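You operate a simulated robot arm through the tools that you are given. There is no shell and no other tool.

You run a simulated two-armed robot. Do the job below in one go: nothing can be reset, and whatever is moved stays where it is left.

## Task
Lock and try the feeder, then move the green wiper to the card's mark.
Fine: row for the size on the display; clamp tight again, then unlock. Where these are worked on the way, their far stop is far enough and under half their travel is too little: feeder lock.

The check looks at the end state, three seconds after you hand in, the way a careful person would. Anything else that was tipped, shoved, dropped, spilled or broken makes it a failure.

## Robot
Two 6-joint arms with fingered hands on one trunk that stands fixed in place. Base frame: the origin is at the foot of the trunk, x ahead of it, y to its left, z up. Lengths are in mm, angles in degrees, forces in N, time in s.
The left shoulder is at [70, 191, 1145], the right one opposite. Each reaches about 983 mm from its shoulder. Payload 4.7 kg a hand.
The tool frame of a hand sits at the grasp point between the pads (the TCP): z along the fingers, y along the line on which they close. The tips reach 36 mm beyond it. The gripper opens to 120 mm; its body begins 42 mm behind the TCP. The gripper is a hand of 5 fingers: y runs from the thumb to the fingers, the wrist lies at [-18, -113, -198] in the tool frame, and closing takes about 1.5 s.
Orientation is that of the tool frame in the base frame, as a unit quaternion [w, x, y, z]. With the fingers straight down and the wrist toward the robot, the tool's x, y and z point along [0, 1, 0], [1, 0, 0] and [0, 0, -1] of the base frame.

## Interface
- The arms move only by the tool servo_tool. It takes "left_targets", "right_targets" or both (then of equal length, played together; a hand with none holds still); each is a list of rows, each a list of 2 entries, a list of its own where there are three numbers: the shift along the base's x, y, z in units of 500 mm (1.0 is 500 mm), then the turn, a rotation vector about the base's x, y, z in units of 180 degrees (1.0 is 180 degrees). In form: [[[dx, dy, dz], [ax, ay, az]], ...]. A call has 1 to 20 rows; each row is the pose to reach, as a shift and turn from the pose commanded when the call began. "left_hand" and "right_hand" are, for a hand that has rows, the gripper command, from -1 (shut) to 1 (fully open), values between in proportion, set as the call begins (left out, the last holds). A call with a number of a shift or a turn outside -1 to 1 is refused whole. A row lasts 0.2 s, in which the tool goes at most 50 mm and 8.6 degrees; a call with a longer step from one row to the next is refused whole, and so is a gripper value outside its range. Where a pose cannot be reached the arm comes as near as it can. A force on the tool above 40 N (or 10 N above the force at the start of the call, whichever is more), or a blocked arm, ends the call early, and 0.2 s more pass. Each finger travels about 45 mm/s and halts on what it meets, pressing with about 33 N; the grip force reading is that of the motor and also rises with nothing between the fingers. The clock runs only during rows and for 0.2 s after the last one: add rows that repeat a pose to give the fingers time. It gives the time, the measured TCP pose, the force on the tool (base axes), the opening and the grip force at its end, in the units of the frame above (readings bear some noise), with the torque about the TCP (base axes, N m) and any sound that the robot's microphone picked up, and new pictures: "pictures" is both (left out), scene, wrist or none (wrist: the cameras of the hands that moved).
- Cameras (640 x 400 px; columns grow to the right, rows downward): "scene" is now at [137.8, 50.6, 1409.9]; the picture's right is [0.48, -0.87, 0.00], its down [-0.28, -0.16, -0.95] and it looks along [0.83, 0.46, -0.32] (base axes); focal length 300 px, centre (320, 200). "left" rides on the left gripper at [-73, -91, -143] in its tool frame; the picture's right is [-0.80, -0.28, 0.53], its down [0.53, -0.73, 0.42] and it looks along [0.27, 0.62, 0.74] (tool axes); focal length 234 px, centre (320, 200). "right" rides on the right gripper at [73, -91, -143] in its tool frame; the picture's right is [-0.80, 0.28, -0.53], its down [-0.53, -0.73, 0.42] and it looks along [-0.27, 0.62, 0.74] (tool axes); focal length 234 px, centre (320, 200). There is no depth. A picture from a camera that has moved, and an enlarged one, comes with that camera's place and axes in the base frame and with its lens. The place of the scene camera against the robot may be out by one fixed shift of up to 18 mm in any direction.
- slide_trunk(by): slides the trunk up (or, below 0, down) by that many mm; the arms and the scene camera ride with it, the base frame stays. It gives what a move gives, with no picture.
- set_fingers(index, middle, ring, little, thumb_bend, thumb_turn, hand): sets how far each is bent, from 0 (flat) to 1 (curled in); at 0.3 the hand is open as for a grip, at 0.7 the pads meet at the TCP. One left out holds its place. A second passes; each finger stops where it meets its share of the squeeze, and holds until it gets a number again. A gripper value or a shape takes the hand back. It gives what a move gives, with no picture; readings hold the bend of each and the force on index, middle, ring, little, thumb and palm. thumb_turn goes from beside the hand (0) to across from the fingers (1), as for a grip.
- hand_shape(shape, hand): the hand has 5 fingers and takes this shape, open, in about a second: jaw (thumb against the fingers, like two jaws); tri (thumb and two fingers); tip (a fingertip pinch); poke (one finger out to press); point (the index stretched); flat (the hand flat); cup (the hand cupped); fist (a fist). The gripper value then closes the fingers along that shape, each until it touches; the sizes above hold for jaw. It gives what a move gives, with no picture.
- head_to(pan, tilt): turns the head with the scene camera to pan (to the left, within 86 degrees either way) and tilt (down, from -29 to 69), counted from straight ahead of the robot. It gives what a move gives, and a new picture of the scene camera.
- close_up(camera, box): a new picture of the part [left, top, right, bottom] of that camera's present view, enlarged. It takes no simulated time.
- close_job(): hands the job in; it is judged then, once.

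Nothing tells you positions but the pictures and the camera data. Unless the task says otherwise, let go and move clear before handing in.

The tools are called after "Call:" by a JSON object that holds its "method" and its "body". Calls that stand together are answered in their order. servo_tool: Moves the arms, as the interface text tells. Its arguments: {"type":"object","properties":{"left_targets":{"type":"array","items":{"type":"array"}},"left_hand":{"type":"number"},"right_targets":{"type":"array","items":{"type":"array"}},"right_hand":{"type":"number"},"pictures":{"type":"string","enum":["both","scene","wrist","none"]}},"required":[]} The other tools are called the same way: slide_trunk (by) moves the trunk up or down; hand_shape (shape, hand) gives the hand a shape; set_fingers (index, middle, ring, little, thumb_bend, thumb_turn, hand) moves the fingers one by one; head_to (pan, tilt) turns the head that bears the scene camera; close_up (camera, box) takes an enlarged picture of a part of a camera's view; close_job () hands the job in.

At the start:

```text
time_s: 0.0
left_tool_pos: [307.6, 408.1, 1326.2]
left_tool_rot: [0.0, 0.707, 0.707, 0.001]
left_ft_force: [-0.3, -0.6, 0.4]
left_torque: [0.01, -0.02, 0.0]
left_opening: 119.5
left_grasp_force: 0.1
left_shape: jaw
left_bend: [0.3, 0.3, 0.3, 0.3, 0.3, 0.98]
left_finger forces: [0.1, 0.0, 0.0, 0.0, 0.0, 0.0]
right_tool_pos: [723.9, 93.2, 1371.8]
right_tool_rot: [0.0, 0.707, 0.708, -0.001]
right_ft_force: [0.4, 0.1, 0.4]
right_torque: [0.02, 0.02, -0.01]
right_opening: 119.6
right_grasp_force: 0.0
right_shape: jaw
right_bend: [0.3, 0.3, 0.3, 0.3, 0.3, 0.98]
right_finger forces: [0.1, 0.0, 0.0, 0.0, 0.1, 0.0]
trunk travel left (down, up): [-622.0, 318.0]
head pan, tilt (commanded): [29.0, 18.8]
```

scene: 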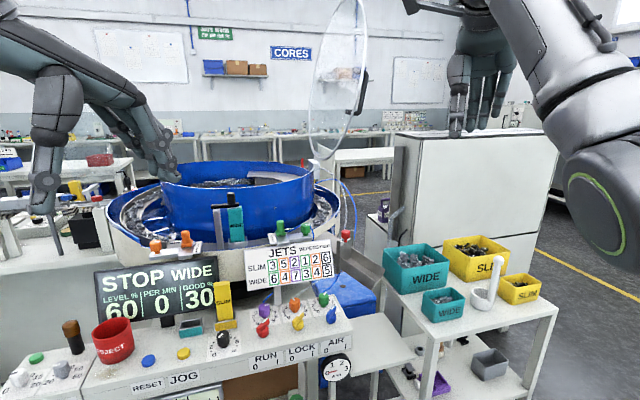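
right: 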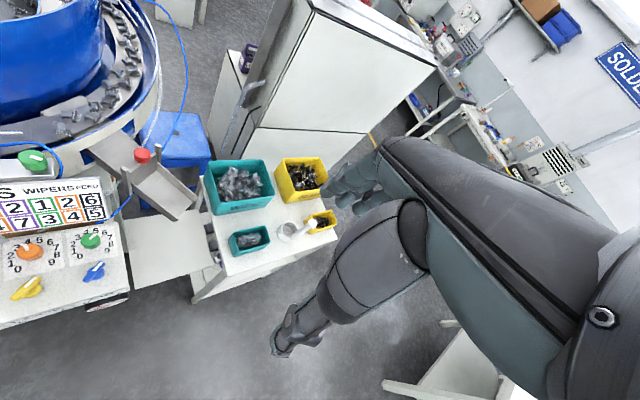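
left: 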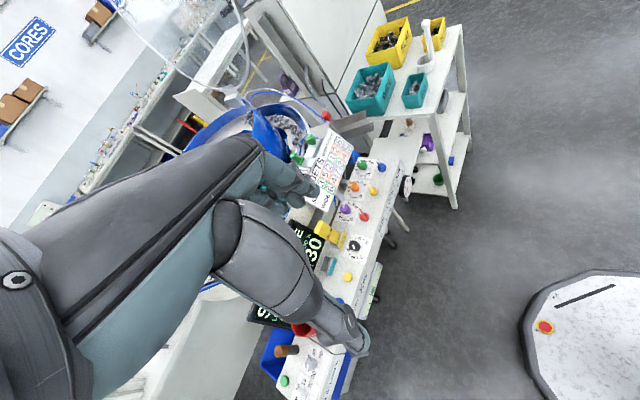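

I see a vibratory bowl feeder with a control panel, a card with rows SLIM/WIDE, and a display saying STOP WIDE. I'll take close-ups to read the card, the panel and the wipers before moving anything.

Call:
{"method": "close_up", "body": {"camera": "scene", "box": [230, 220, 360, 301]}}

Call:
{"method": "close_up", "body": {"camera": "scene", "box": [180, 280, 360, 393]}}

Call:
{"method": "close_up", "body": {"camera": "scene", "box": [90, 170, 360, 339]}}

Call:
{"method": "close_up", "body": {"camera": "right", "box": [0, 100, 240, 320]}}

Call:
{"method": "close_up", "body": {"camera": "left", "box": [240, 80, 420, 320]}}

```text
4.92 times, centred on (295, 260) of scene
camera zoom: at [137.8, 50.6, 1409.9], right [0.48, -0.87, 0.0], down [-0.28, -0.16, -0.95], along [0.83, 0.46, -0.32], focal length 1478 px, centre (443, -98)
```

zoom: 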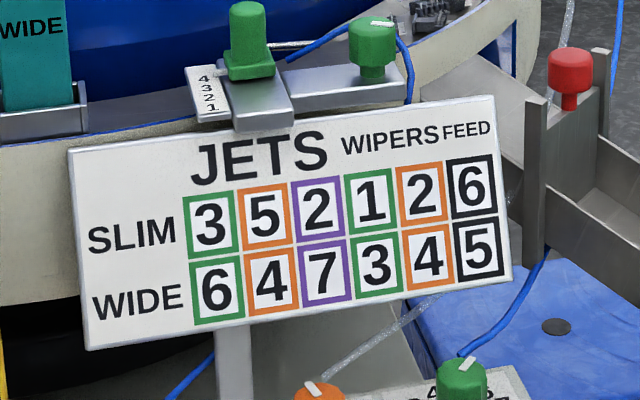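

```text
3.54 times, centred on (270, 336) of scene
camera zoom: at [137.8, 50.6, 1409.9], right [0.48, -0.87, 0.0], down [-0.28, -0.16, -0.95], along [0.83, 0.46, -0.32], focal length 1062 px, centre (497, -283)
```

zoom: 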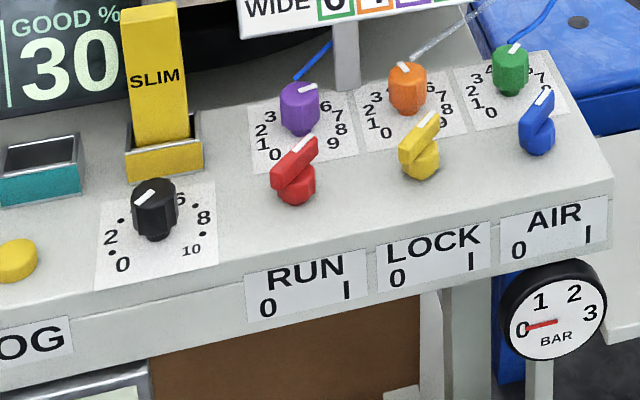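

```text
2.37 times, centred on (225, 254) of scene
camera zoom: at [137.8, 50.6, 1409.9], right [0.48, -0.87, 0.0], down [-0.28, -0.16, -0.95], along [0.83, 0.46, -0.32], focal length 710 px, centre (545, 71)
```

zoom: 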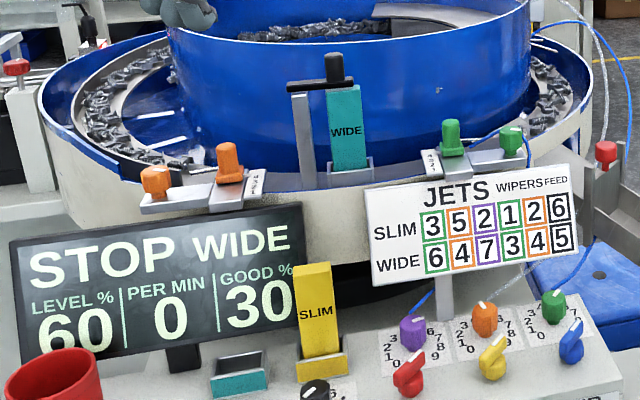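

```text
1.82 times, centred on (120, 210) of right
camera zoom: at [633.6, 165.7, 1514.9], right [0.28, -0.8, 0.53], down [-0.73, -0.53, -0.42], along [0.62, -0.27, -0.74], focal length 426 px, centre (684, 182)
```

zoom: 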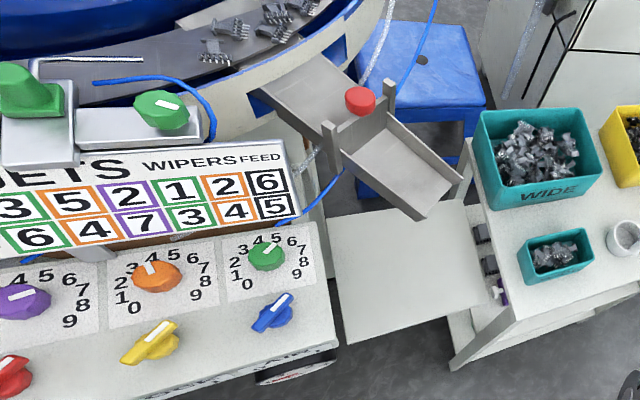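

```text
1.67 times, centred on (330, 200) of left
camera zoom: at [217.4, 335.1, 1471.5], right [-0.28, -0.8, -0.53], down [-0.73, 0.53, -0.42], along [0.62, 0.27, -0.74], focal length 390 px, centre (303, 200)
```

zoom: 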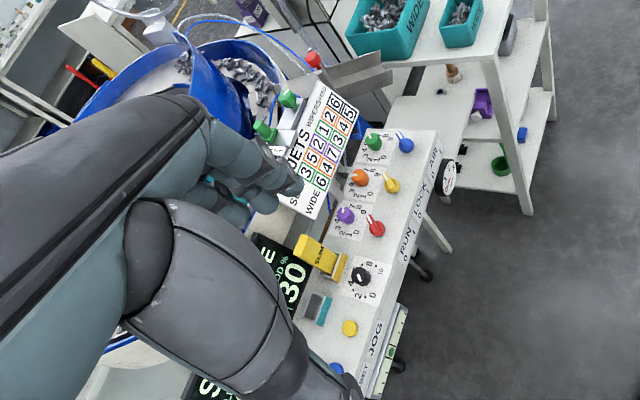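

The display reads WIDE, so the green wiper goes to 3 per the card's WIDE row. I'll aim the head at the panel and wiper to see their handles more closely.

Call:
{"method": "head_to", "body": {"pan": 36, "tilt": 34}}

```text
time_s: 0.8
left_tool_pos: [307.5, 408.6, 1326.0]
left_tool_rot: [-0.001, 0.707, 0.707, 0.001]
left_ft_force: [0.2, 0.2, -0.4]
left_torque: [0.01, 0.0, 0.03]
left_opening: 119.7
left_grasp_force: 0.0
left_shape: jaw
left_bend: [0.3, 0.3, 0.3, 0.3, 0.3, 0.98]
left_finger forces: [0.1, 0.0, 0.0, 0.0, 0.1, 0.0]
right_tool_pos: [723.7, 93.2, 1371.3]
right_tool_rot: [0.0, 0.707, 0.707, -0.001]
right_ft_force: [-0.1, 0.1, 1.0]
right_torque: [-0.01, -0.01, 0.03]
right_opening: 119.7
right_grasp_force: 0.0
right_shape: jaw
right_bend: [0.3, 0.3, 0.3, 0.3, 0.3, 0.98]
right_finger forces: [0.0, 0.1, 0.0, 0.0, 0.0, 0.1]
trunk travel left (down, up): [-622.0, 318.0]
head pan, tilt (commanded): [36.0, 34.0]
camera scene: at [127.9, 57.5, 1385.7], right [0.59, -0.81, 0.0], down [-0.45, -0.33, -0.83], along [0.67, 0.49, -0.56], focal length 300 px, centre (320, 200)
```

scene: 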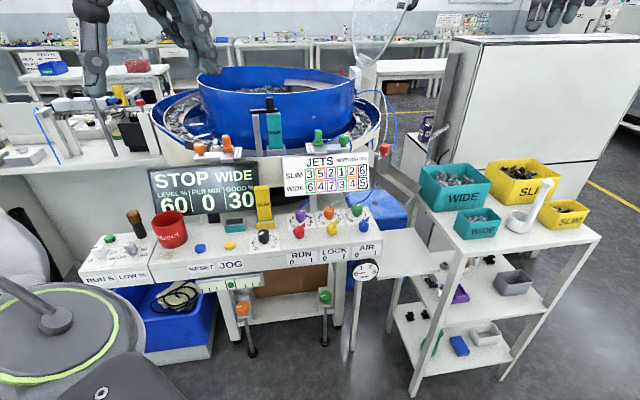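

Call:
{"method": "close_up", "body": {"camera": "scene", "box": [270, 190, 390, 265]}}

Call:
{"method": "close_up", "body": {"camera": "scene", "box": [280, 115, 400, 190]}}

Call:
{"method": "close_up", "body": {"camera": "scene", "box": [80, 200, 280, 325]}}

Call:
{"method": "close_up", "body": {"camera": "scene", "box": [180, 270, 380, 390]}}

Call:
{"method": "close_up", "body": {"camera": "scene", "box": [140, 60, 400, 222]}}

```text
5.33 times, centred on (330, 228) of scene
camera zoom: at [127.9, 57.5, 1385.7], right [0.59, -0.81, 0.0], down [-0.45, -0.33, -0.83], along [0.67, 0.49, -0.56], focal length 1601 px, centre (267, 53)
```

zoom: 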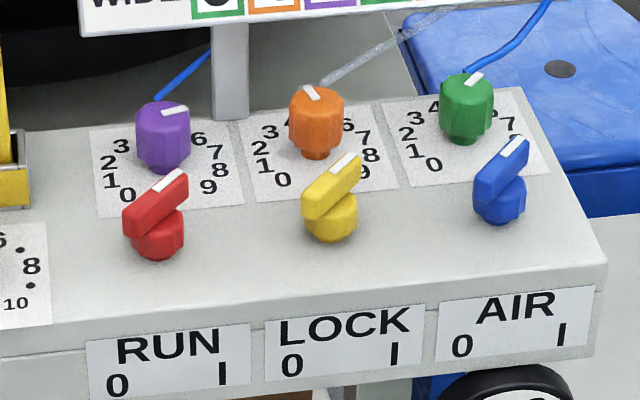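

```text
5.33 times, centred on (340, 152) of scene
camera zoom: at [127.9, 57.5, 1385.7], right [0.59, -0.81, 0.0], down [-0.45, -0.33, -0.83], along [0.67, 0.49, -0.56], focal length 1601 px, centre (213, 453)
```

zoom: 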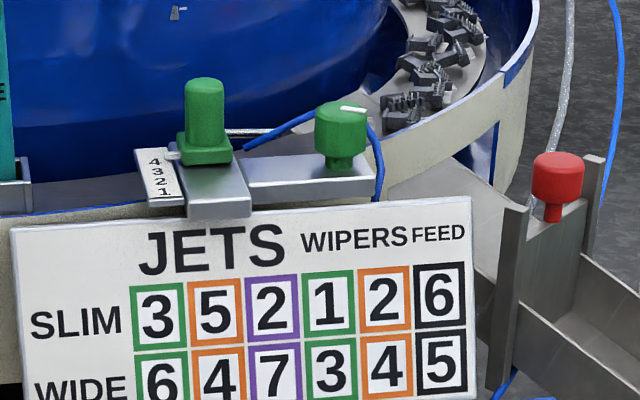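

```text
3.20 times, centred on (180, 262) of scene
camera zoom: at [127.9, 57.5, 1385.7], right [0.59, -0.81, 0.0], down [-0.45, -0.33, -0.83], along [0.67, 0.49, -0.56], focal length 960 px, centre (768, 0)
```

zoom: 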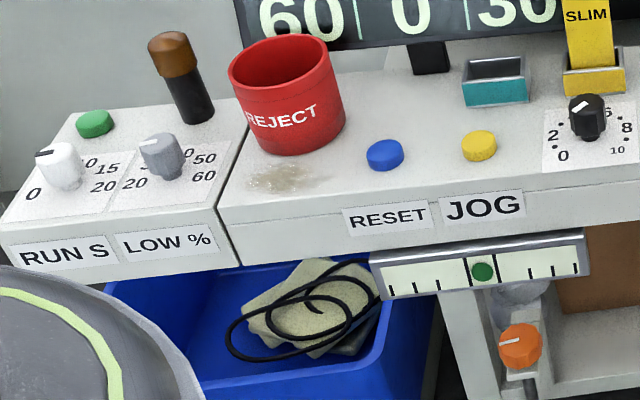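

```text
3.20 times, centred on (280, 330) of scene
camera zoom: at [127.9, 57.5, 1385.7], right [0.59, -0.81, 0.0], down [-0.45, -0.33, -0.83], along [0.67, 0.49, -0.56], focal length 960 px, centre (448, -216)
```

zoom: 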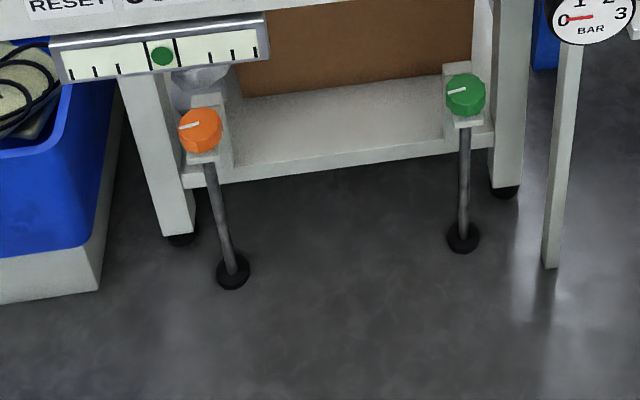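

```text
2.46 times, centred on (270, 141) of scene
camera zoom: at [127.9, 57.5, 1385.7], right [0.59, -0.81, 0.0], down [-0.45, -0.33, -0.83], along [0.67, 0.49, -0.56], focal length 739 px, centre (443, 345)
```

zoom: 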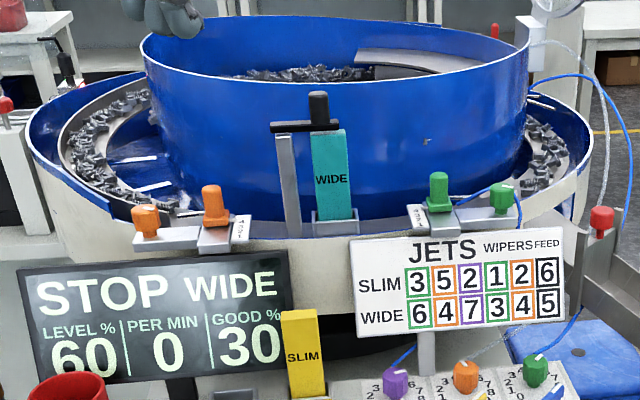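

The wiper has a tall green handle on a sliding block beside a 4-3-2-1 scale, and a round green clamp knob with a white mark. I'll bring the left hand camera nearer to view the panel and the wiper from above.

Call:
{"method": "servo_tool", "body": {"left_targets": [[[0.04, -0.017, -0.056], [0, 0, 0]], [[0.08, -0.034, -0.112], [0, 0, 0]], [[0.12, -0.051, -0.168], [0, 0, 0]], [[0.16, -0.068, -0.224], [0, 0, 0]], [[0.2, -0.085, -0.28], [0, 0, 0]], [[0.24, -0.102, -0.336], [0, 0, 0]], [[0.28, -0.119, -0.392], [0, 0, 0]], [[0.326, -0.136, -0.452], [0, 0, 0]], [[0.326, -0.136, -0.452], [0, 0, 0]]], "pictures": "both"}}

```text
time_s: 2.8
left_tool_pos: [466.9, 355.8, 1097.2]
left_tool_rot: [0.002, 0.708, 0.706, 0.0]
left_ft_force: [-0.5, -0.2, 0.8]
left_torque: [0.05, -0.01, -0.02]
left_opening: 119.6
left_grasp_force: 0.0
left_shape: jaw
left_bend: [0.3, 0.3, 0.3, 0.3, 0.3, 0.98]
left_finger forces: [0.0, 0.0, 0.0, 0.0, 0.1, 0.0]
left hand out of reach, approached as far as the arm can: row 1, 8, 9
right_tool_pos: [724.5, 93.0, 1371.1]
right_tool_rot: [0.0, 0.707, 0.708, -0.001]
right_ft_force: [0.2, -1.2, -0.3]
right_torque: [0.04, 0.06, -0.02]
right_opening: 119.8
right_grasp_force: 0.0
right_shape: jaw
right_bend: [0.3, 0.3, 0.3, 0.3, 0.3, 0.98]
right_finger forces: [0.1, 0.0, 0.0, 0.0, 0.0, 0.0]
trunk travel left (down, up): [-622.0, 318.0]
head pan, tilt (commanded): [36.0, 34.0]
camera scene: at [128.0, 57.0, 1385.6], right [0.59, -0.81, 0.0], down [-0.45, -0.33, -0.83], along [0.67, 0.49, -0.56], focal length 300 px, centre (320, 200)
camera left: at [376.3, 281.7, 1241.8], right [-0.28, -0.8, -0.52], down [-0.73, 0.53, -0.43], along [0.62, 0.26, -0.74], focal length 234 px, centre (320, 200)
```

scene: 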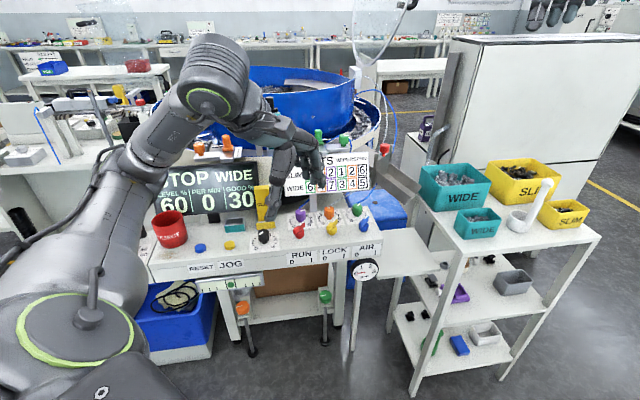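
left: 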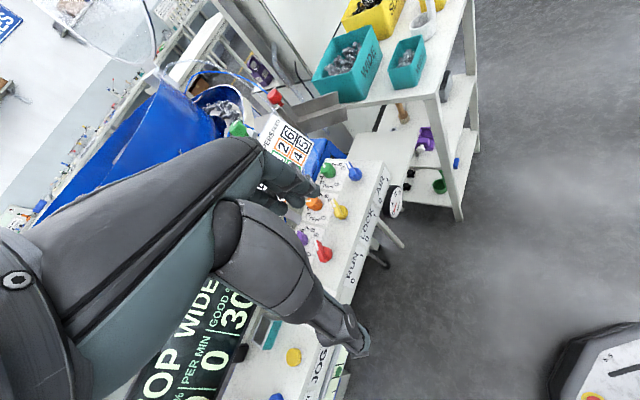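

The left hand now sits above the front of the panel. I'll zoom its camera on the switches.

Call:
{"method": "close_up", "body": {"camera": "left", "box": [270, 140, 400, 290]}}

Call:
{"method": "close_up", "body": {"camera": "left", "box": [200, 70, 340, 160]}}

Call:
{"method": "close_up", "body": {"camera": "right", "box": [0, 220, 140, 308]}}

```text
2.67 times, centred on (335, 215) of left
camera zoom: at [376.3, 281.7, 1241.8], right [-0.28, -0.8, -0.52], down [-0.73, 0.53, -0.43], along [0.62, 0.26, -0.74], focal length 624 px, centre (280, 160)
```

zoom: 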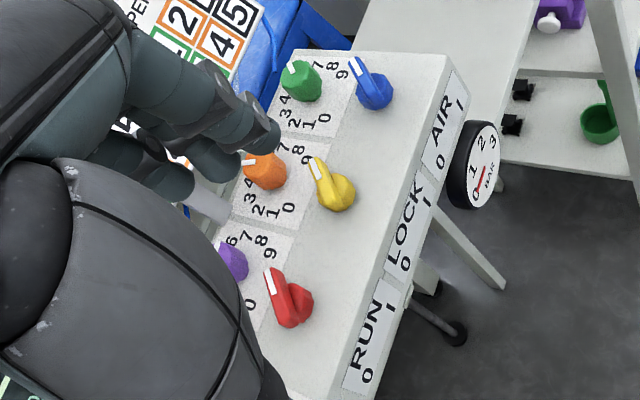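

```text
4.44 times, centred on (270, 115) of left
camera zoom: at [376.3, 281.7, 1241.8], right [-0.28, -0.8, -0.52], down [-0.73, 0.53, -0.43], along [0.62, 0.26, -0.74], focal length 1041 px, centre (542, 578)
```

zoom: 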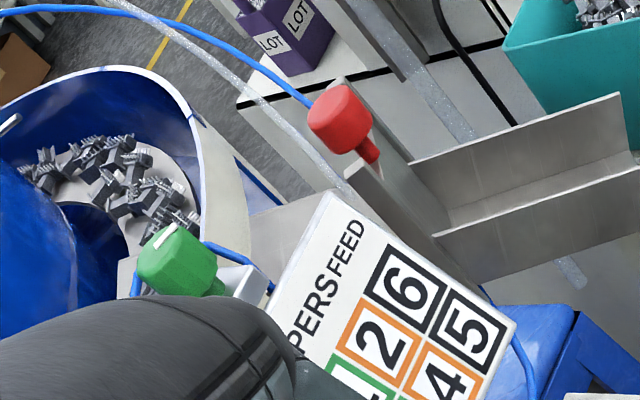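

```text
4.55 times, centred on (70, 264) of right
camera zoom: at [633.8, 165.2, 1514.9], right [0.28, -0.8, 0.52], down [-0.73, -0.53, -0.42], along [0.62, -0.27, -0.74], focal length 1064 px, centre (1456, -91)
```

zoom: 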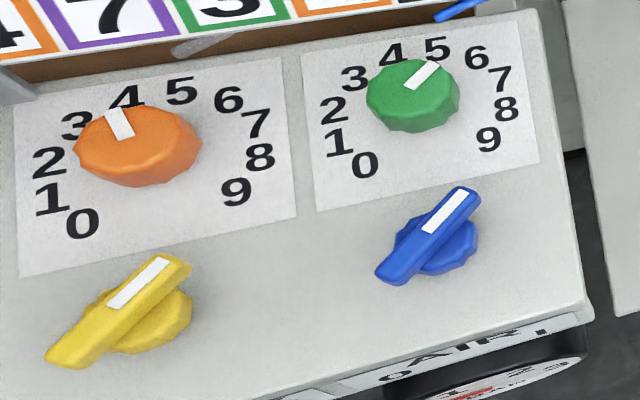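

The switch levers are bars about 45 mm long standing on round bases, close to the dials. I'll check what the fingertip-pinch shape looks like in free space before using it.

Call:
{"method": "hand_shape", "body": {"hand": "right", "shape": "tip"}}

Call:
{"method": "servo_tool", "body": {"right_targets": [[[-0.06, 0.0, -0.04], [0, 0, 0]], [[-0.12, 0.0, -0.08], [0, 0, 0]], [[-0.18, 0.0, -0.12], [0, 0, 0]], [[-0.24, 0.0, -0.16], [0, 0, 0]], [[-0.3, 0.0, -0.2], [0, 0, 0]], [[-0.36, 0.0, -0.24], [0, 0, 0]], [[-0.4, 0.0, -0.28], [0, 0, 0]], [[-0.4, 0.0, -0.28], [0, 0, 0]]], "pictures": "both"}}

Call:
{"method": "head_to", "body": {"pan": 5, "tilt": 34}}

```text
time_s: 3.7
left_tool_pos: [467.4, 354.5, 1098.2]
left_tool_rot: [0.002, 0.708, 0.706, 0.0]
left_ft_force: [0.1, 0.1, 0.1]
left_torque: [-0.03, -0.02, 0.01]
left_opening: 119.8
left_grasp_force: 0.0
left_shape: jaw
left_bend: [0.3, 0.3, 0.3, 0.3, 0.3, 0.98]
left_finger forces: [0.0, 0.0, 0.0, 0.0, 0.1, 0.0]
right_tool_pos: [724.5, 93.1, 1371.2]
right_tool_rot: [0.0, 0.707, 0.707, 0.0]
right_ft_force: [-0.1, 0.1, 0.4]
right_torque: [-0.01, -0.01, 0.0]
right_opening: 119.6
right_grasp_force: 0.0
right_shape: tip
right_bend: [0.3, 0.98, 0.99, 0.99, 0.3, 0.98]
right_finger forces: [0.0, 0.1, 0.0, 0.0, 0.1, 0.0]
trunk travel left (down, up): [-622.0, 318.0]
head pan, tilt (commanded): [36.0, 34.0]
```

```text
time_s: 5.5
left_tool_pos: [466.9, 354.7, 1097.6]
left_tool_rot: [0.002, 0.708, 0.706, 0.001]
left_ft_force: [-0.1, -0.2, 0.5]
left_torque: [0.02, -0.03, 0.0]
left_opening: 119.4
left_grasp_force: 0.0
left_shape: jaw
left_bend: [0.3, 0.3, 0.3, 0.3, 0.3, 0.98]
left_finger forces: [0.0, 0.1, 0.0, 0.0, 0.0, 0.0]
right_tool_pos: [678.5, 196.2, 1265.9]
right_tool_rot: [0.0, 0.707, 0.707, 0.001]
right_ft_force: [-0.3, -0.6, 0.4]
right_torque: [0.01, 0.01, -0.01]
right_opening: 119.9
right_grasp_force: 0.0
right_shape: tip
right_bend: [0.3, 0.98, 0.99, 0.99, 0.3, 0.98]
right_finger forces: [0.1, 0.0, 0.0, 0.0, 0.1, 0.0]
right hand out of reach, approached as far as the arm can: row 1, 2, 3, 4, 5, 6, 7, 8
trunk travel left (down, up): [-622.0, 318.0]
head pan, tilt (commanded): [36.0, 34.0]
camera scene: at [127.5, 56.8, 1385.7], right [0.59, -0.81, 0.0], down [-0.45, -0.33, -0.83], along [0.67, 0.49, -0.56], focal length 300 px, centre (320, 200)
camera right: at [588.4, 268.8, 1409.0], right [0.28, -0.8, 0.52], down [-0.73, -0.53, -0.43], along [0.62, -0.27, -0.74], focal length 234 px, centre (320, 200)
```

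scene: 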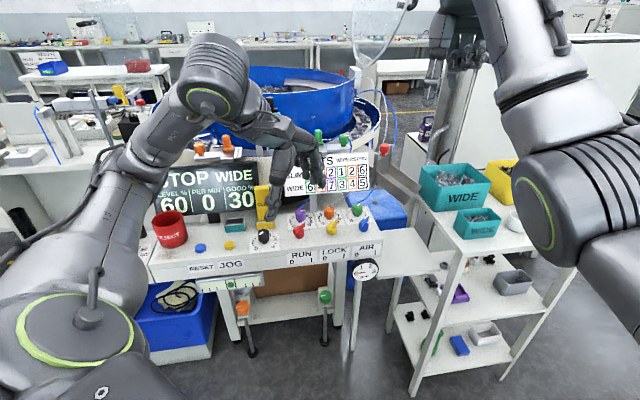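
right: 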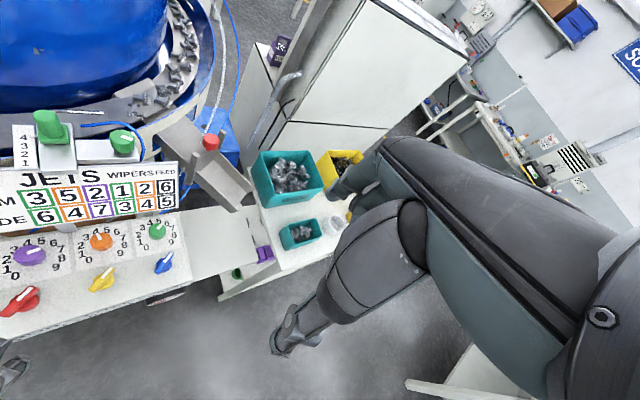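

```text
time_s: 6.4
left_tool_pos: [465.8, 354.2, 1097.7]
left_tool_rot: [0.001, 0.708, 0.706, 0.0]
left_ft_force: [-0.6, 0.3, 0.5]
left_torque: [-0.01, -0.02, -0.02]
left_opening: 120.0
left_grasp_force: 0.1
left_shape: jaw
left_bend: [0.3, 0.3, 0.3, 0.3, 0.3, 0.98]
left_finger forces: [0.1, 0.0, 0.0, 0.0, 0.0, 0.0]
right_tool_pos: [678.7, 196.0, 1265.7]
right_tool_rot: [0.0, 0.707, 0.707, 0.0]
right_ft_force: [0.0, -0.8, 0.0]
right_torque: [-0.02, 0.02, -0.02]
right_opening: 120.0
right_grasp_force: 0.1
right_shape: tip
right_bend: [0.3, 0.98, 0.99, 0.99, 0.3, 0.98]
right_finger forces: [0.0, 0.0, 0.1, 0.0, 0.0, 0.0]
trunk travel left (down, up): [-622.0, 318.0]
head pan, tilt (commanded): [5.0, 34.0]
camera scene: at [144.5, 13.2, 1385.6], right [0.09, -1.0, 0.0], down [-0.56, -0.05, -0.83], along [0.83, 0.07, -0.56], focal length 300 px, centre (320, 200)
```

scene: 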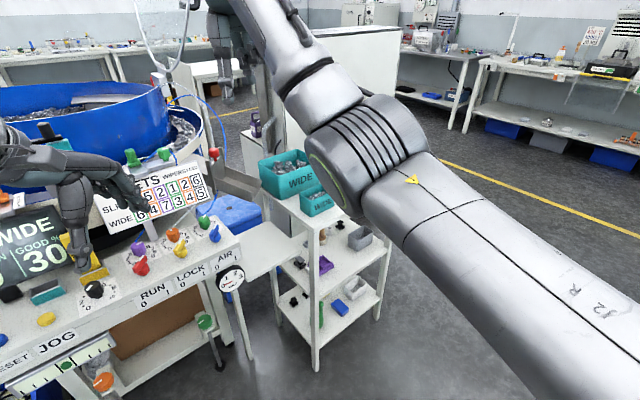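

The right hand drifted because part of that target was out of its reach. I'll zoom on its pinch shape and on the knobs seen from this new viewpoint.

Call:
{"method": "close_up", "body": {"camera": "scene", "box": [180, 0, 300, 100]}}

Call:
{"method": "close_up", "body": {"camera": "scene", "box": [70, 220, 250, 340]}}

Call:
{"method": "close_up", "body": {"camera": "right", "box": [0, 200, 200, 325]}}

Call:
{"method": "close_up", "body": {"camera": "right", "box": [0, 90, 180, 203]}}

```text
4.00 times, centred on (240, 50) of scene
camera zoom: at [144.5, 13.2, 1385.6], right [0.09, -1.0, 0.0], down [-0.56, -0.05, -0.83], along [0.83, 0.07, -0.56], focal length 1201 px, centre (640, 800)
```

zoom: 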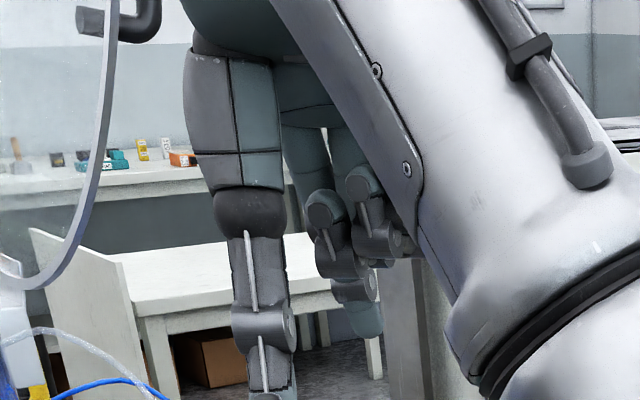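

```text
3.33 times, centred on (160, 280) of scene
camera zoom: at [144.5, 13.2, 1385.6], right [0.09, -1.0, 0.0], down [-0.56, -0.05, -0.83], along [0.83, 0.07, -0.56], focal length 1000 px, centre (853, -67)
```

zoom: 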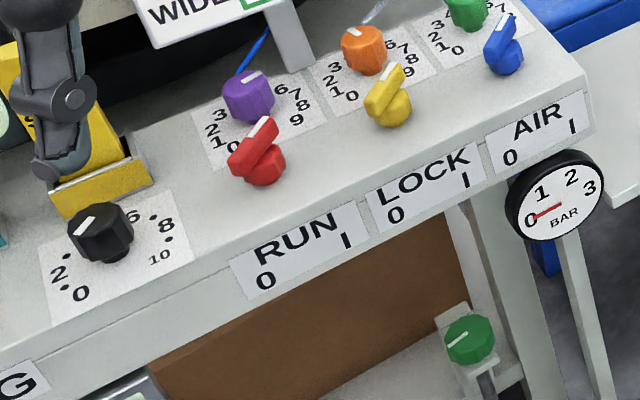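

```text
3.20 times, centred on (100, 262) of right
camera zoom: at [588.8, 269.4, 1408.9], right [0.28, -0.8, 0.53], down [-0.73, -0.53, -0.42], along [0.62, -0.27, -0.74], focal length 749 px, centre (1024, 0)
```

zoom: 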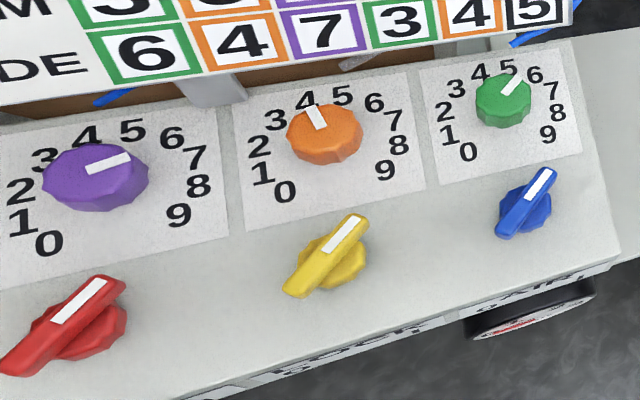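

```text
3.54 times, centred on (90, 146) of right
camera zoom: at [588.8, 269.4, 1408.9], right [0.28, -0.8, 0.53], down [-0.73, -0.53, -0.42], along [0.62, -0.27, -0.74], focal length 829 px, centre (1134, 389)
```

zoom: 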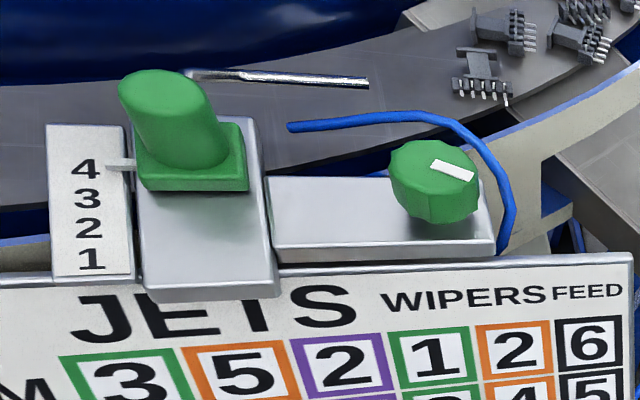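

From here I can see the wiper's pointer sits at 4 on its scale, with 3 one mark nearer the operator, and the clamp knob beside it. Now I'll test the left hand's pinch in free air to learn where thumb and index meet in its camera.

Call:
{"method": "hand_shape", "body": {"hand": "left", "shape": "tip"}}

Call:
{"method": "servo_tool", "body": {"left_targets": [[[0, 0, 0.02], [0, 0, 0]], [[0, 0, 0.02], [0, 0, 0]], [[0, 0, 0.02], [0, 0, 0]], [[0, 0, 0.02], [0, 0, 0]], [[0, 0, 0.02], [0, 0, 0]], [[0, 0, 0.02], [0, 0, 0]], [[0, 0, 0.02], [0, 0, 0]], [[0, 0, 0.02], [0, 0, 0]], [[0, 0, 0.02], [0, 0, 0]]], "left_hand": -1, "pictures": "wrist"}}

Call:
{"method": "close_up", "body": {"camera": "left", "box": [220, 150, 420, 380]}}

Call:
{"method": "head_to", "body": {"pan": 36, "tilt": 34}}

```text
time_s: 7.3
left_tool_pos: [467.7, 355.4, 1098.6]
left_tool_rot: [0.001, 0.708, 0.707, 0.0]
left_ft_force: [0.1, 0.0, -1.0]
left_torque: [-0.01, 0.0, -0.01]
left_opening: 119.9
left_grasp_force: 0.0
left_shape: tip
left_bend: [0.3, 0.98, 0.99, 0.99, 0.3, 0.98]
left_finger forces: [0.0, 0.1, 0.0, 0.0, 0.0, 0.0]
right_tool_pos: [679.9, 196.8, 1266.9]
right_tool_rot: [0.001, 0.707, 0.707, 0.0]
right_ft_force: [1.0, 1.1, -0.2]
right_torque: [0.02, -0.01, 0.01]
right_opening: 119.7
right_grasp_force: 0.0
right_shape: tip
right_bend: [0.3, 0.98, 0.99, 0.99, 0.3, 0.98]
right_finger forces: [0.1, 0.0, 0.1, 0.1, 0.1, 0.0]
trunk travel left (down, up): [-622.0, 318.0]
head pan, tilt (commanded): [5.0, 34.0]
```

```text
time_s: 9.3
left_tool_pos: [466.0, 356.2, 1106.9]
left_tool_rot: [0.003, 0.708, 0.706, 0.0]
left_ft_force: [-0.3, -0.6, -0.4]
left_torque: [0.01, 0.03, 0.01]
left_opening: 0.0
left_grasp_force: 33.5
left_shape: tip
left_bend: [0.7, 1.0, 1.0, 1.0, 0.53, 1.0]
left_finger forces: [0.0, 0.0, 0.0, 0.1, 0.1, 0.1]
right_tool_pos: [678.9, 196.6, 1263.7]
right_tool_rot: [0.0, 0.707, 0.707, 0.0]
right_ft_force: [0.6, 0.2, -0.4]
right_torque: [-0.02, 0.02, -0.01]
right_opening: 119.9
right_grasp_force: 0.0
right_shape: tip
right_bend: [0.3, 0.98, 0.99, 0.99, 0.3, 0.98]
right_finger forces: [0.0, 0.0, 0.0, 0.1, 0.0, 0.0]
trunk travel left (down, up): [-622.0, 318.0]
head pan, tilt (commanded): [5.0, 34.0]
camera left: at [375.4, 283.1, 1252.4], right [-0.28, -0.8, -0.52], down [-0.73, 0.53, -0.43], along [0.62, 0.26, -0.74], focal length 234 px, centre (320, 200)
```

left: 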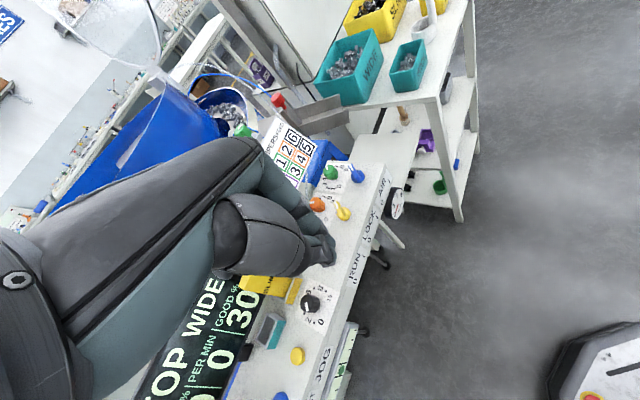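

```text
1.74 times, centred on (320, 265) of left
camera zoom: at [375.4, 283.1, 1252.4], right [-0.28, -0.8, -0.52], down [-0.73, 0.53, -0.43], along [0.62, 0.26, -0.74], focal length 407 px, centre (320, 87)
```

zoom: 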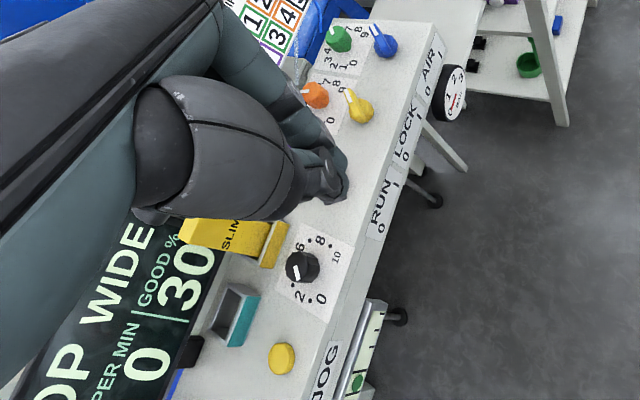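

```text
time_s: 10.3
left_tool_pos: [467.1, 356.8, 1107.4]
left_tool_rot: [0.002, 0.709, 0.706, 0.0]
left_ft_force: [-0.2, -0.9, 0.2]
left_torque: [0.01, -0.02, 0.0]
left_opening: 0.1
left_grasp_force: 33.0
left_shape: tip
left_bend: [0.7, 1.0, 1.0, 1.0, 0.53, 1.0]
left_finger forces: [0.0, 0.0, 0.0, 0.0, 0.0, 0.0]
right_tool_pos: [679.1, 196.5, 1265.9]
right_tool_rot: [0.0, 0.707, 0.707, 0.001]
right_ft_force: [0.2, 0.0, 0.2]
right_torque: [-0.02, 0.01, -0.03]
right_opening: 119.9
right_grasp_force: 0.0
right_shape: tip
right_bend: [0.3, 0.98, 0.99, 0.99, 0.3, 0.98]
right_finger forces: [0.0, 0.0, 0.0, 0.0, 0.0, 0.1]
trunk travel left (down, up): [-622.0, 318.0]
head pan, tilt (commanded): [36.0, 34.0]
camera scene: at [128.0, 57.4, 1385.6], right [0.59, -0.81, 0.0], down [-0.45, -0.33, -0.83], along [0.67, 0.49, -0.56], focal length 300 px, centre (320, 200)
```

scene: 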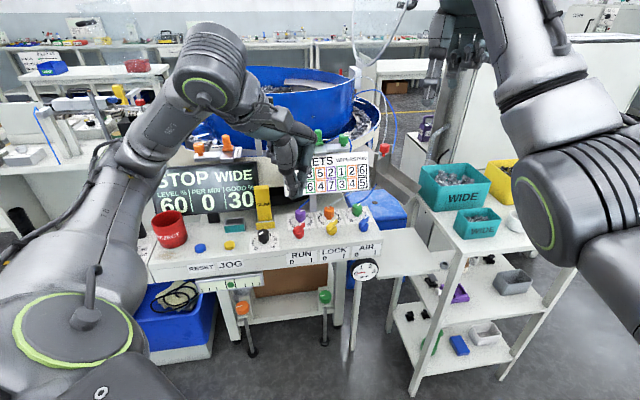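

The pinch closes right on the tool axis, with its tips where the frame data predicts. LOCK's knob is centred near (630, 379) with its bar top about z 900 and the panel about z 856; I'll zoom on the closed fingertips to learn their size.

Call:
{"method": "close_up", "body": {"camera": "scene", "box": [260, 120, 340, 220]}}

Call:
{"method": "close_up", "body": {"camera": "right", "box": [0, 230, 160, 400]}}

```text
4.00 times, centred on (300, 170) of scene
camera zoom: at [128.0, 57.4, 1385.6], right [0.59, -0.81, 0.0], down [-0.45, -0.33, -0.83], along [0.67, 0.49, -0.56], focal length 1201 px, centre (400, 320)
```

zoom: 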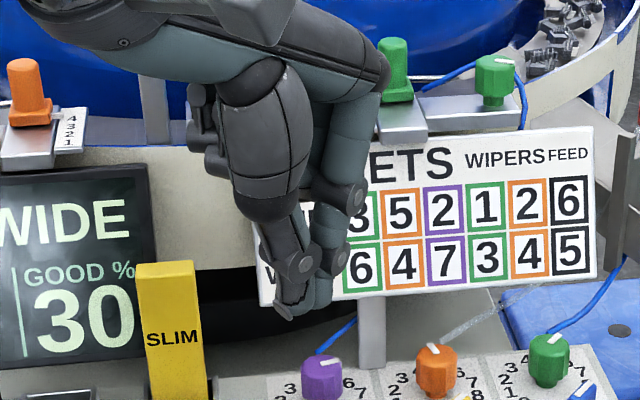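

```text
2.35 times, centred on (80, 315) of right
camera zoom: at [588.9, 269.5, 1408.8], right [0.28, -0.8, 0.53], down [-0.73, -0.53, -0.42], along [0.62, -0.27, -0.74], focal length 551 px, centre (885, -71)
```

zoom: 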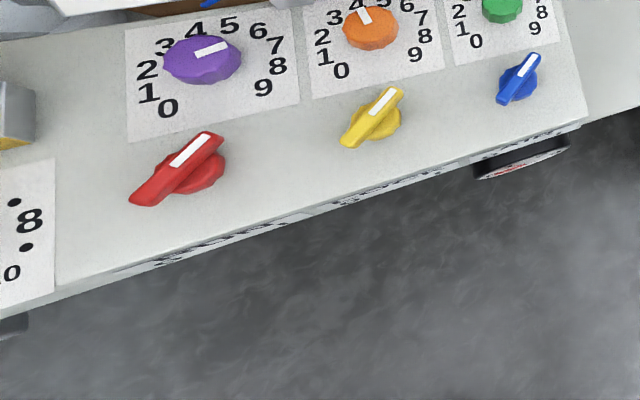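

The scene camera reads about 11 mm high against the hand cameras, so I'll trust the hand cameras. Next I move the closed left pinch to a spot above and in front of the LOCK lever, staying well above the knobs.

Call:
{"method": "servo_tool", "body": {"left_targets": [[[0.05, 0.002, -0.05], [0, 0, 0]], [[0.1, 0.004, -0.1], [0, 0, 0]], [[0.15, 0.006, -0.15], [0, 0, 0]], [[0.2, 0.008, -0.2], [0, 0, 0]], [[0.249, 0.01, -0.25], [0, 0, 0]], [[0.249, 0.01, -0.25], [0, 0, 0]]], "pictures": "both"}}

```text
time_s: 11.7
left_tool_pos: [590.0, 358.8, 982.3]
left_tool_rot: [0.0, 0.708, 0.706, 0.001]
left_ft_force: [0.9, -1.2, 0.2]
left_torque: [0.02, -0.03, -0.03]
left_opening: 0.0
left_grasp_force: 33.0
left_shape: tip
left_bend: [0.7, 1.0, 1.0, 1.0, 0.53, 1.0]
left_finger forces: [0.1, 0.1, 0.1, 0.1, 0.0, 0.0]
left hand out of reach, approached as far as the arm can: row 1, 2, 3, 4
right_tool_pos: [678.7, 195.9, 1266.0]
right_tool_rot: [0.0, 0.707, 0.707, 0.0]
right_ft_force: [0.1, -0.5, -0.3]
right_torque: [0.01, 0.0, -0.02]
right_opening: 119.9
right_grasp_force: 0.1
right_shape: tip
right_bend: [0.3, 0.98, 0.99, 0.99, 0.3, 0.98]
right_finger forces: [0.0, 0.0, 0.0, 0.0, 0.1, 0.0]
trunk travel left (down, up): [-622.0, 318.0]
head pan, tilt (commanded): [36.0, 34.0]
camera scene: at [127.1, 57.9, 1385.7], right [0.59, -0.81, 0.0], down [-0.45, -0.33, -0.83], along [0.67, 0.49, -0.56], focal length 300 px, centre (320, 200)
camera left: at [498.6, 285.0, 1126.4], right [-0.28, -0.8, -0.53], down [-0.73, 0.53, -0.42], along [0.62, 0.27, -0.74], focal length 234 px, centre (320, 200)
```

scene: 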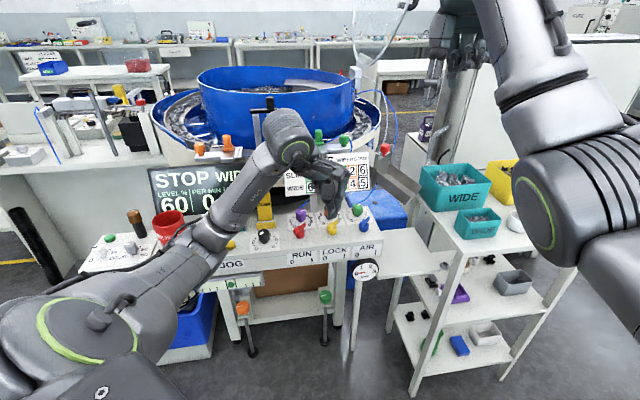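
left: 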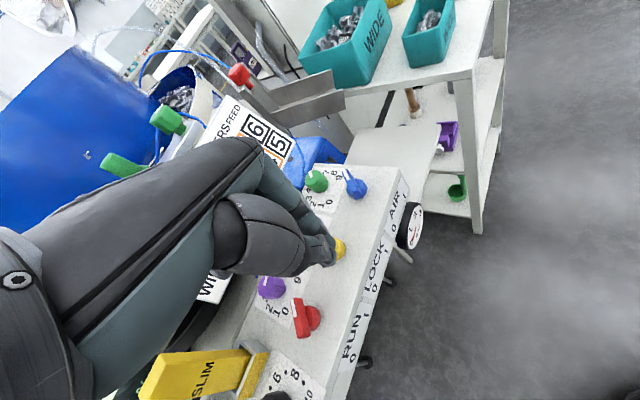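

The hand reached (590, 359, 982) and the LOCK knob appears just beyond the tips as predicted. I'll shift slightly to the right and lower beside the lever's near end without touching it.

Call:
{"method": "servo_tool", "body": {"left_targets": [[[0.02, -0.034, 0], [0, 0, 0]], [[0.021, -0.034, -0.05], [0, 0, 0]], [[0.021, -0.034, -0.1], [0, 0, 0]], [[0.021, -0.034, -0.128], [0, 0, 0]], [[0.021, -0.034, -0.128], [0, 0, 0]]], "pictures": "both"}}

Call:
{"method": "close_up", "body": {"camera": "left", "box": [240, 160, 420, 320]}}

Call:
{"method": "close_up", "body": {"camera": "scene", "box": [280, 180, 380, 260]}}

Call:
{"method": "close_up", "body": {"camera": "right", "box": [0, 200, 200, 325]}}

```text
time_s: 12.9
left_tool_pos: [602.0, 339.6, 919.0]
left_tool_rot: [0.0, 0.708, 0.707, 0.001]
left_ft_force: [-0.2, 0.6, 0.3]
left_torque: [-0.01, 0.01, -0.02]
left_opening: 0.0
left_grasp_force: 33.1
left_shape: tip
left_bend: [0.7, 1.0, 1.0, 1.0, 0.53, 1.0]
left_finger forces: [0.0, 0.0, 0.0, 0.0, 0.0, 0.1]
left hand out of reach, approached as far as the arm can: row 1
right_tool_pos: [679.7, 195.9, 1266.9]
right_tool_rot: [0.0, 0.707, 0.707, 0.0]
right_ft_force: [-0.4, -0.4, -0.3]
right_torque: [0.03, 0.01, -0.02]
right_opening: 119.6
right_grasp_force: 0.1
right_shape: tip
right_bend: [0.3, 0.98, 0.99, 0.99, 0.3, 0.98]
right_finger forces: [0.1, 0.0, 0.0, 0.0, 0.0, 0.1]
trunk travel left (down, up): [-622.0, 318.0]
head pan, tilt (commanded): [36.0, 34.0]
camera scene: at [127.9, 57.4, 1385.6], right [0.59, -0.81, 0.0], down [-0.45, -0.33, -0.83], along [0.67, 0.49, -0.56], focal length 300 px, centre (320, 200)
camera left: at [511.4, 266.3, 1063.7], right [-0.28, -0.8, -0.53], down [-0.73, 0.53, -0.42], along [0.62, 0.27, -0.74], focal length 234 px, centre (320, 200)
```

scene: 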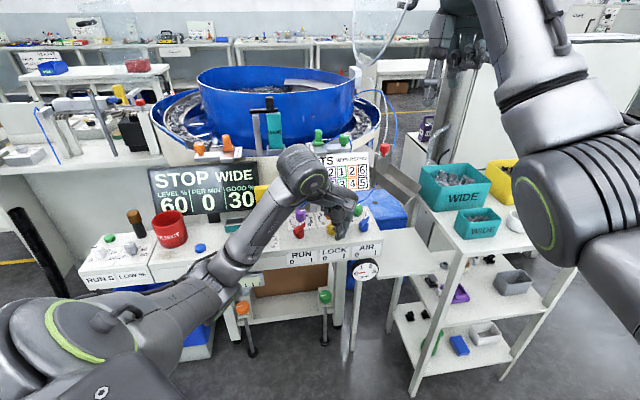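
left: 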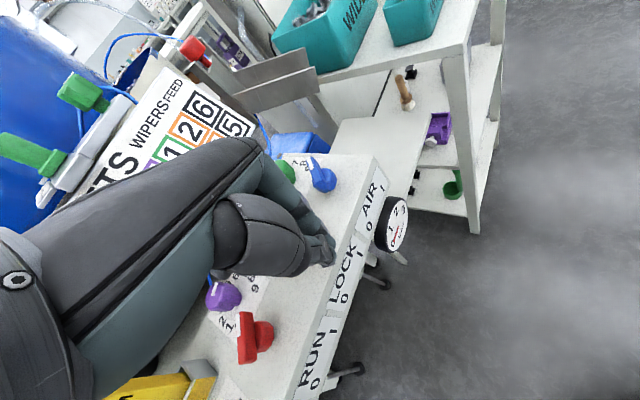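

```text
2.50 times, centred on (330, 240) of left
camera zoom: at [511.4, 266.3, 1063.7], right [-0.28, -0.8, -0.53], down [-0.73, 0.53, -0.42], along [0.62, 0.27, -0.74], focal length 585 px, centre (295, 100)
```

zoom: 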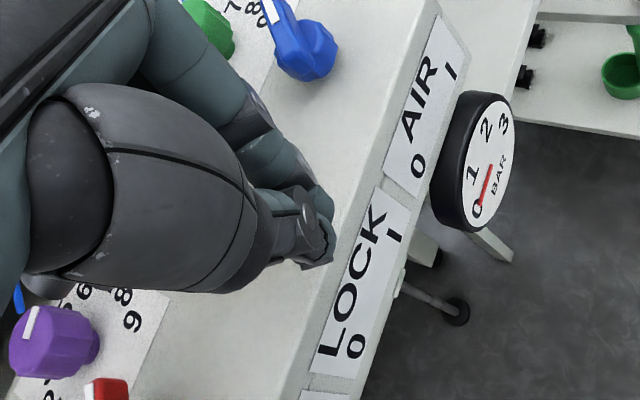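

```text
5.00 times, centred on (330, 220) of scene
camera zoom: at [127.9, 57.4, 1385.6], right [0.59, -0.81, 0.0], down [-0.45, -0.33, -0.83], along [0.67, 0.49, -0.56], focal length 1501 px, centre (270, 100)
```

zoom: 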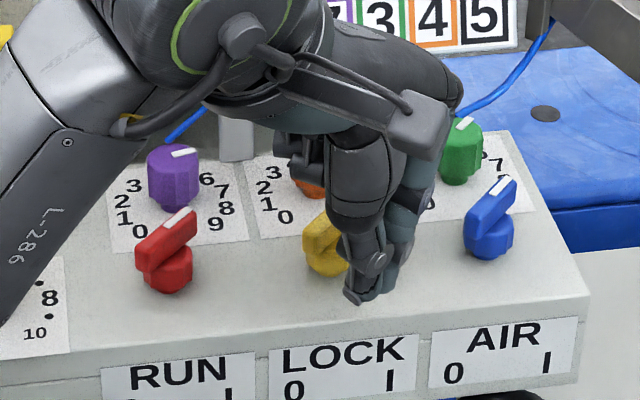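

```text
3.20 times, centred on (100, 262) of right
camera zoom: at [588.8, 269.4, 1408.9], right [0.28, -0.8, 0.53], down [-0.73, -0.53, -0.42], along [0.62, -0.27, -0.74], focal length 749 px, centre (1024, 0)
```

zoom: 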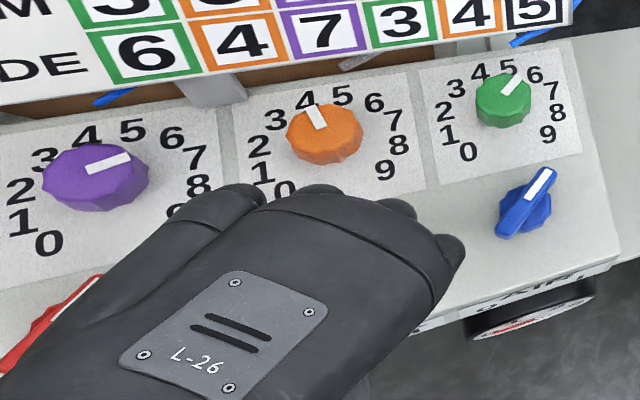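

The closed pinch stands just right of the LOCK lever's near end at lever height. I'll push gently to the left (clockwise turn of the knob, the safe direction to try first) and watch forces and the display.

Call:
{"method": "servo_tool", "body": {"left_targets": [[[0, 0.016, 0], [0, 0, 0]], [[0, 0.03, 0], [0, 0, 0]], [[0, 0.044, 0], [0, 0, 0]], [[0, 0.056, 0], [0, 0, 0]], [[0, 0.064, 0], [0, 0, 0]]], "pictures": "both"}}

Call:
{"method": "close_up", "body": {"camera": "scene", "box": [280, 180, 380, 260]}}

```text
time_s: 14.1
left_tool_pos: [600.8, 372.3, 919.8]
left_tool_rot: [0.0, 0.708, 0.706, 0.001]
left_ft_force: [-0.3, -0.4, 0.4]
left_torque: [-0.01, -0.02, 0.0]
left_opening: 0.0
left_grasp_force: 33.1
left_shape: tip
left_bend: [0.7, 1.0, 1.0, 1.0, 0.53, 1.0]
left_finger forces: [0.0, 0.0, 0.0, 0.0, 0.0, 0.0]
right_tool_pos: [679.2, 196.7, 1266.6]
right_tool_rot: [0.001, 0.707, 0.707, -0.001]
right_ft_force: [0.5, 0.7, -0.3]
right_torque: [-0.01, -0.01, -0.03]
right_opening: 119.9
right_grasp_force: 0.1
right_shape: tip
right_bend: [0.3, 0.98, 0.99, 0.99, 0.3, 0.98]
right_finger forces: [0.0, 0.0, 0.1, 0.0, 0.0, 0.0]
trunk travel left (down, up): [-622.0, 318.0]
head pan, tilt (commanded): [36.0, 34.0]
camera scene: at [127.9, 57.2, 1385.6], right [0.59, -0.81, 0.0], down [-0.45, -0.33, -0.83], along [0.67, 0.49, -0.56], focal length 300 px, centre (320, 200)
camera left: at [511.2, 299.1, 1064.4], right [-0.28, -0.8, -0.53], down [-0.73, 0.53, -0.42], along [0.62, 0.27, -0.74], focal length 234 px, centre (320, 200)
```

scene: 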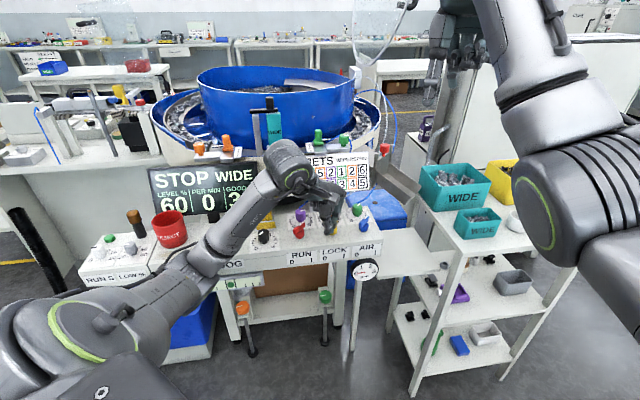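
left: 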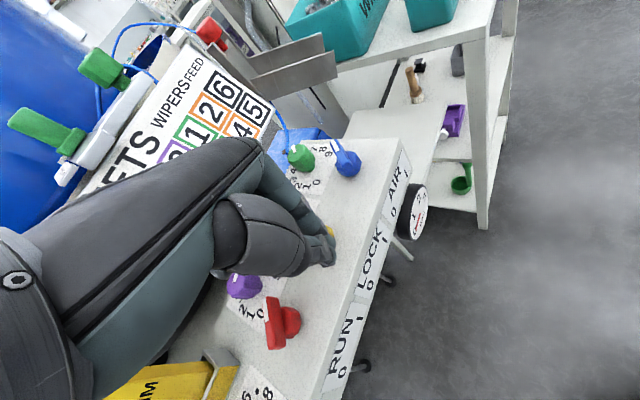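

```text
5.00 times, centred on (330, 220) of scene
camera zoom: at [127.9, 57.2, 1385.6], right [0.59, -0.81, 0.0], down [-0.45, -0.33, -0.83], along [0.67, 0.49, -0.56], focal length 1501 px, centre (270, 100)
```

zoom: 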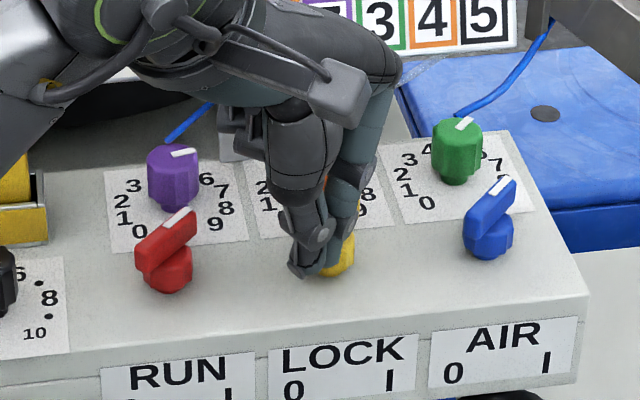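

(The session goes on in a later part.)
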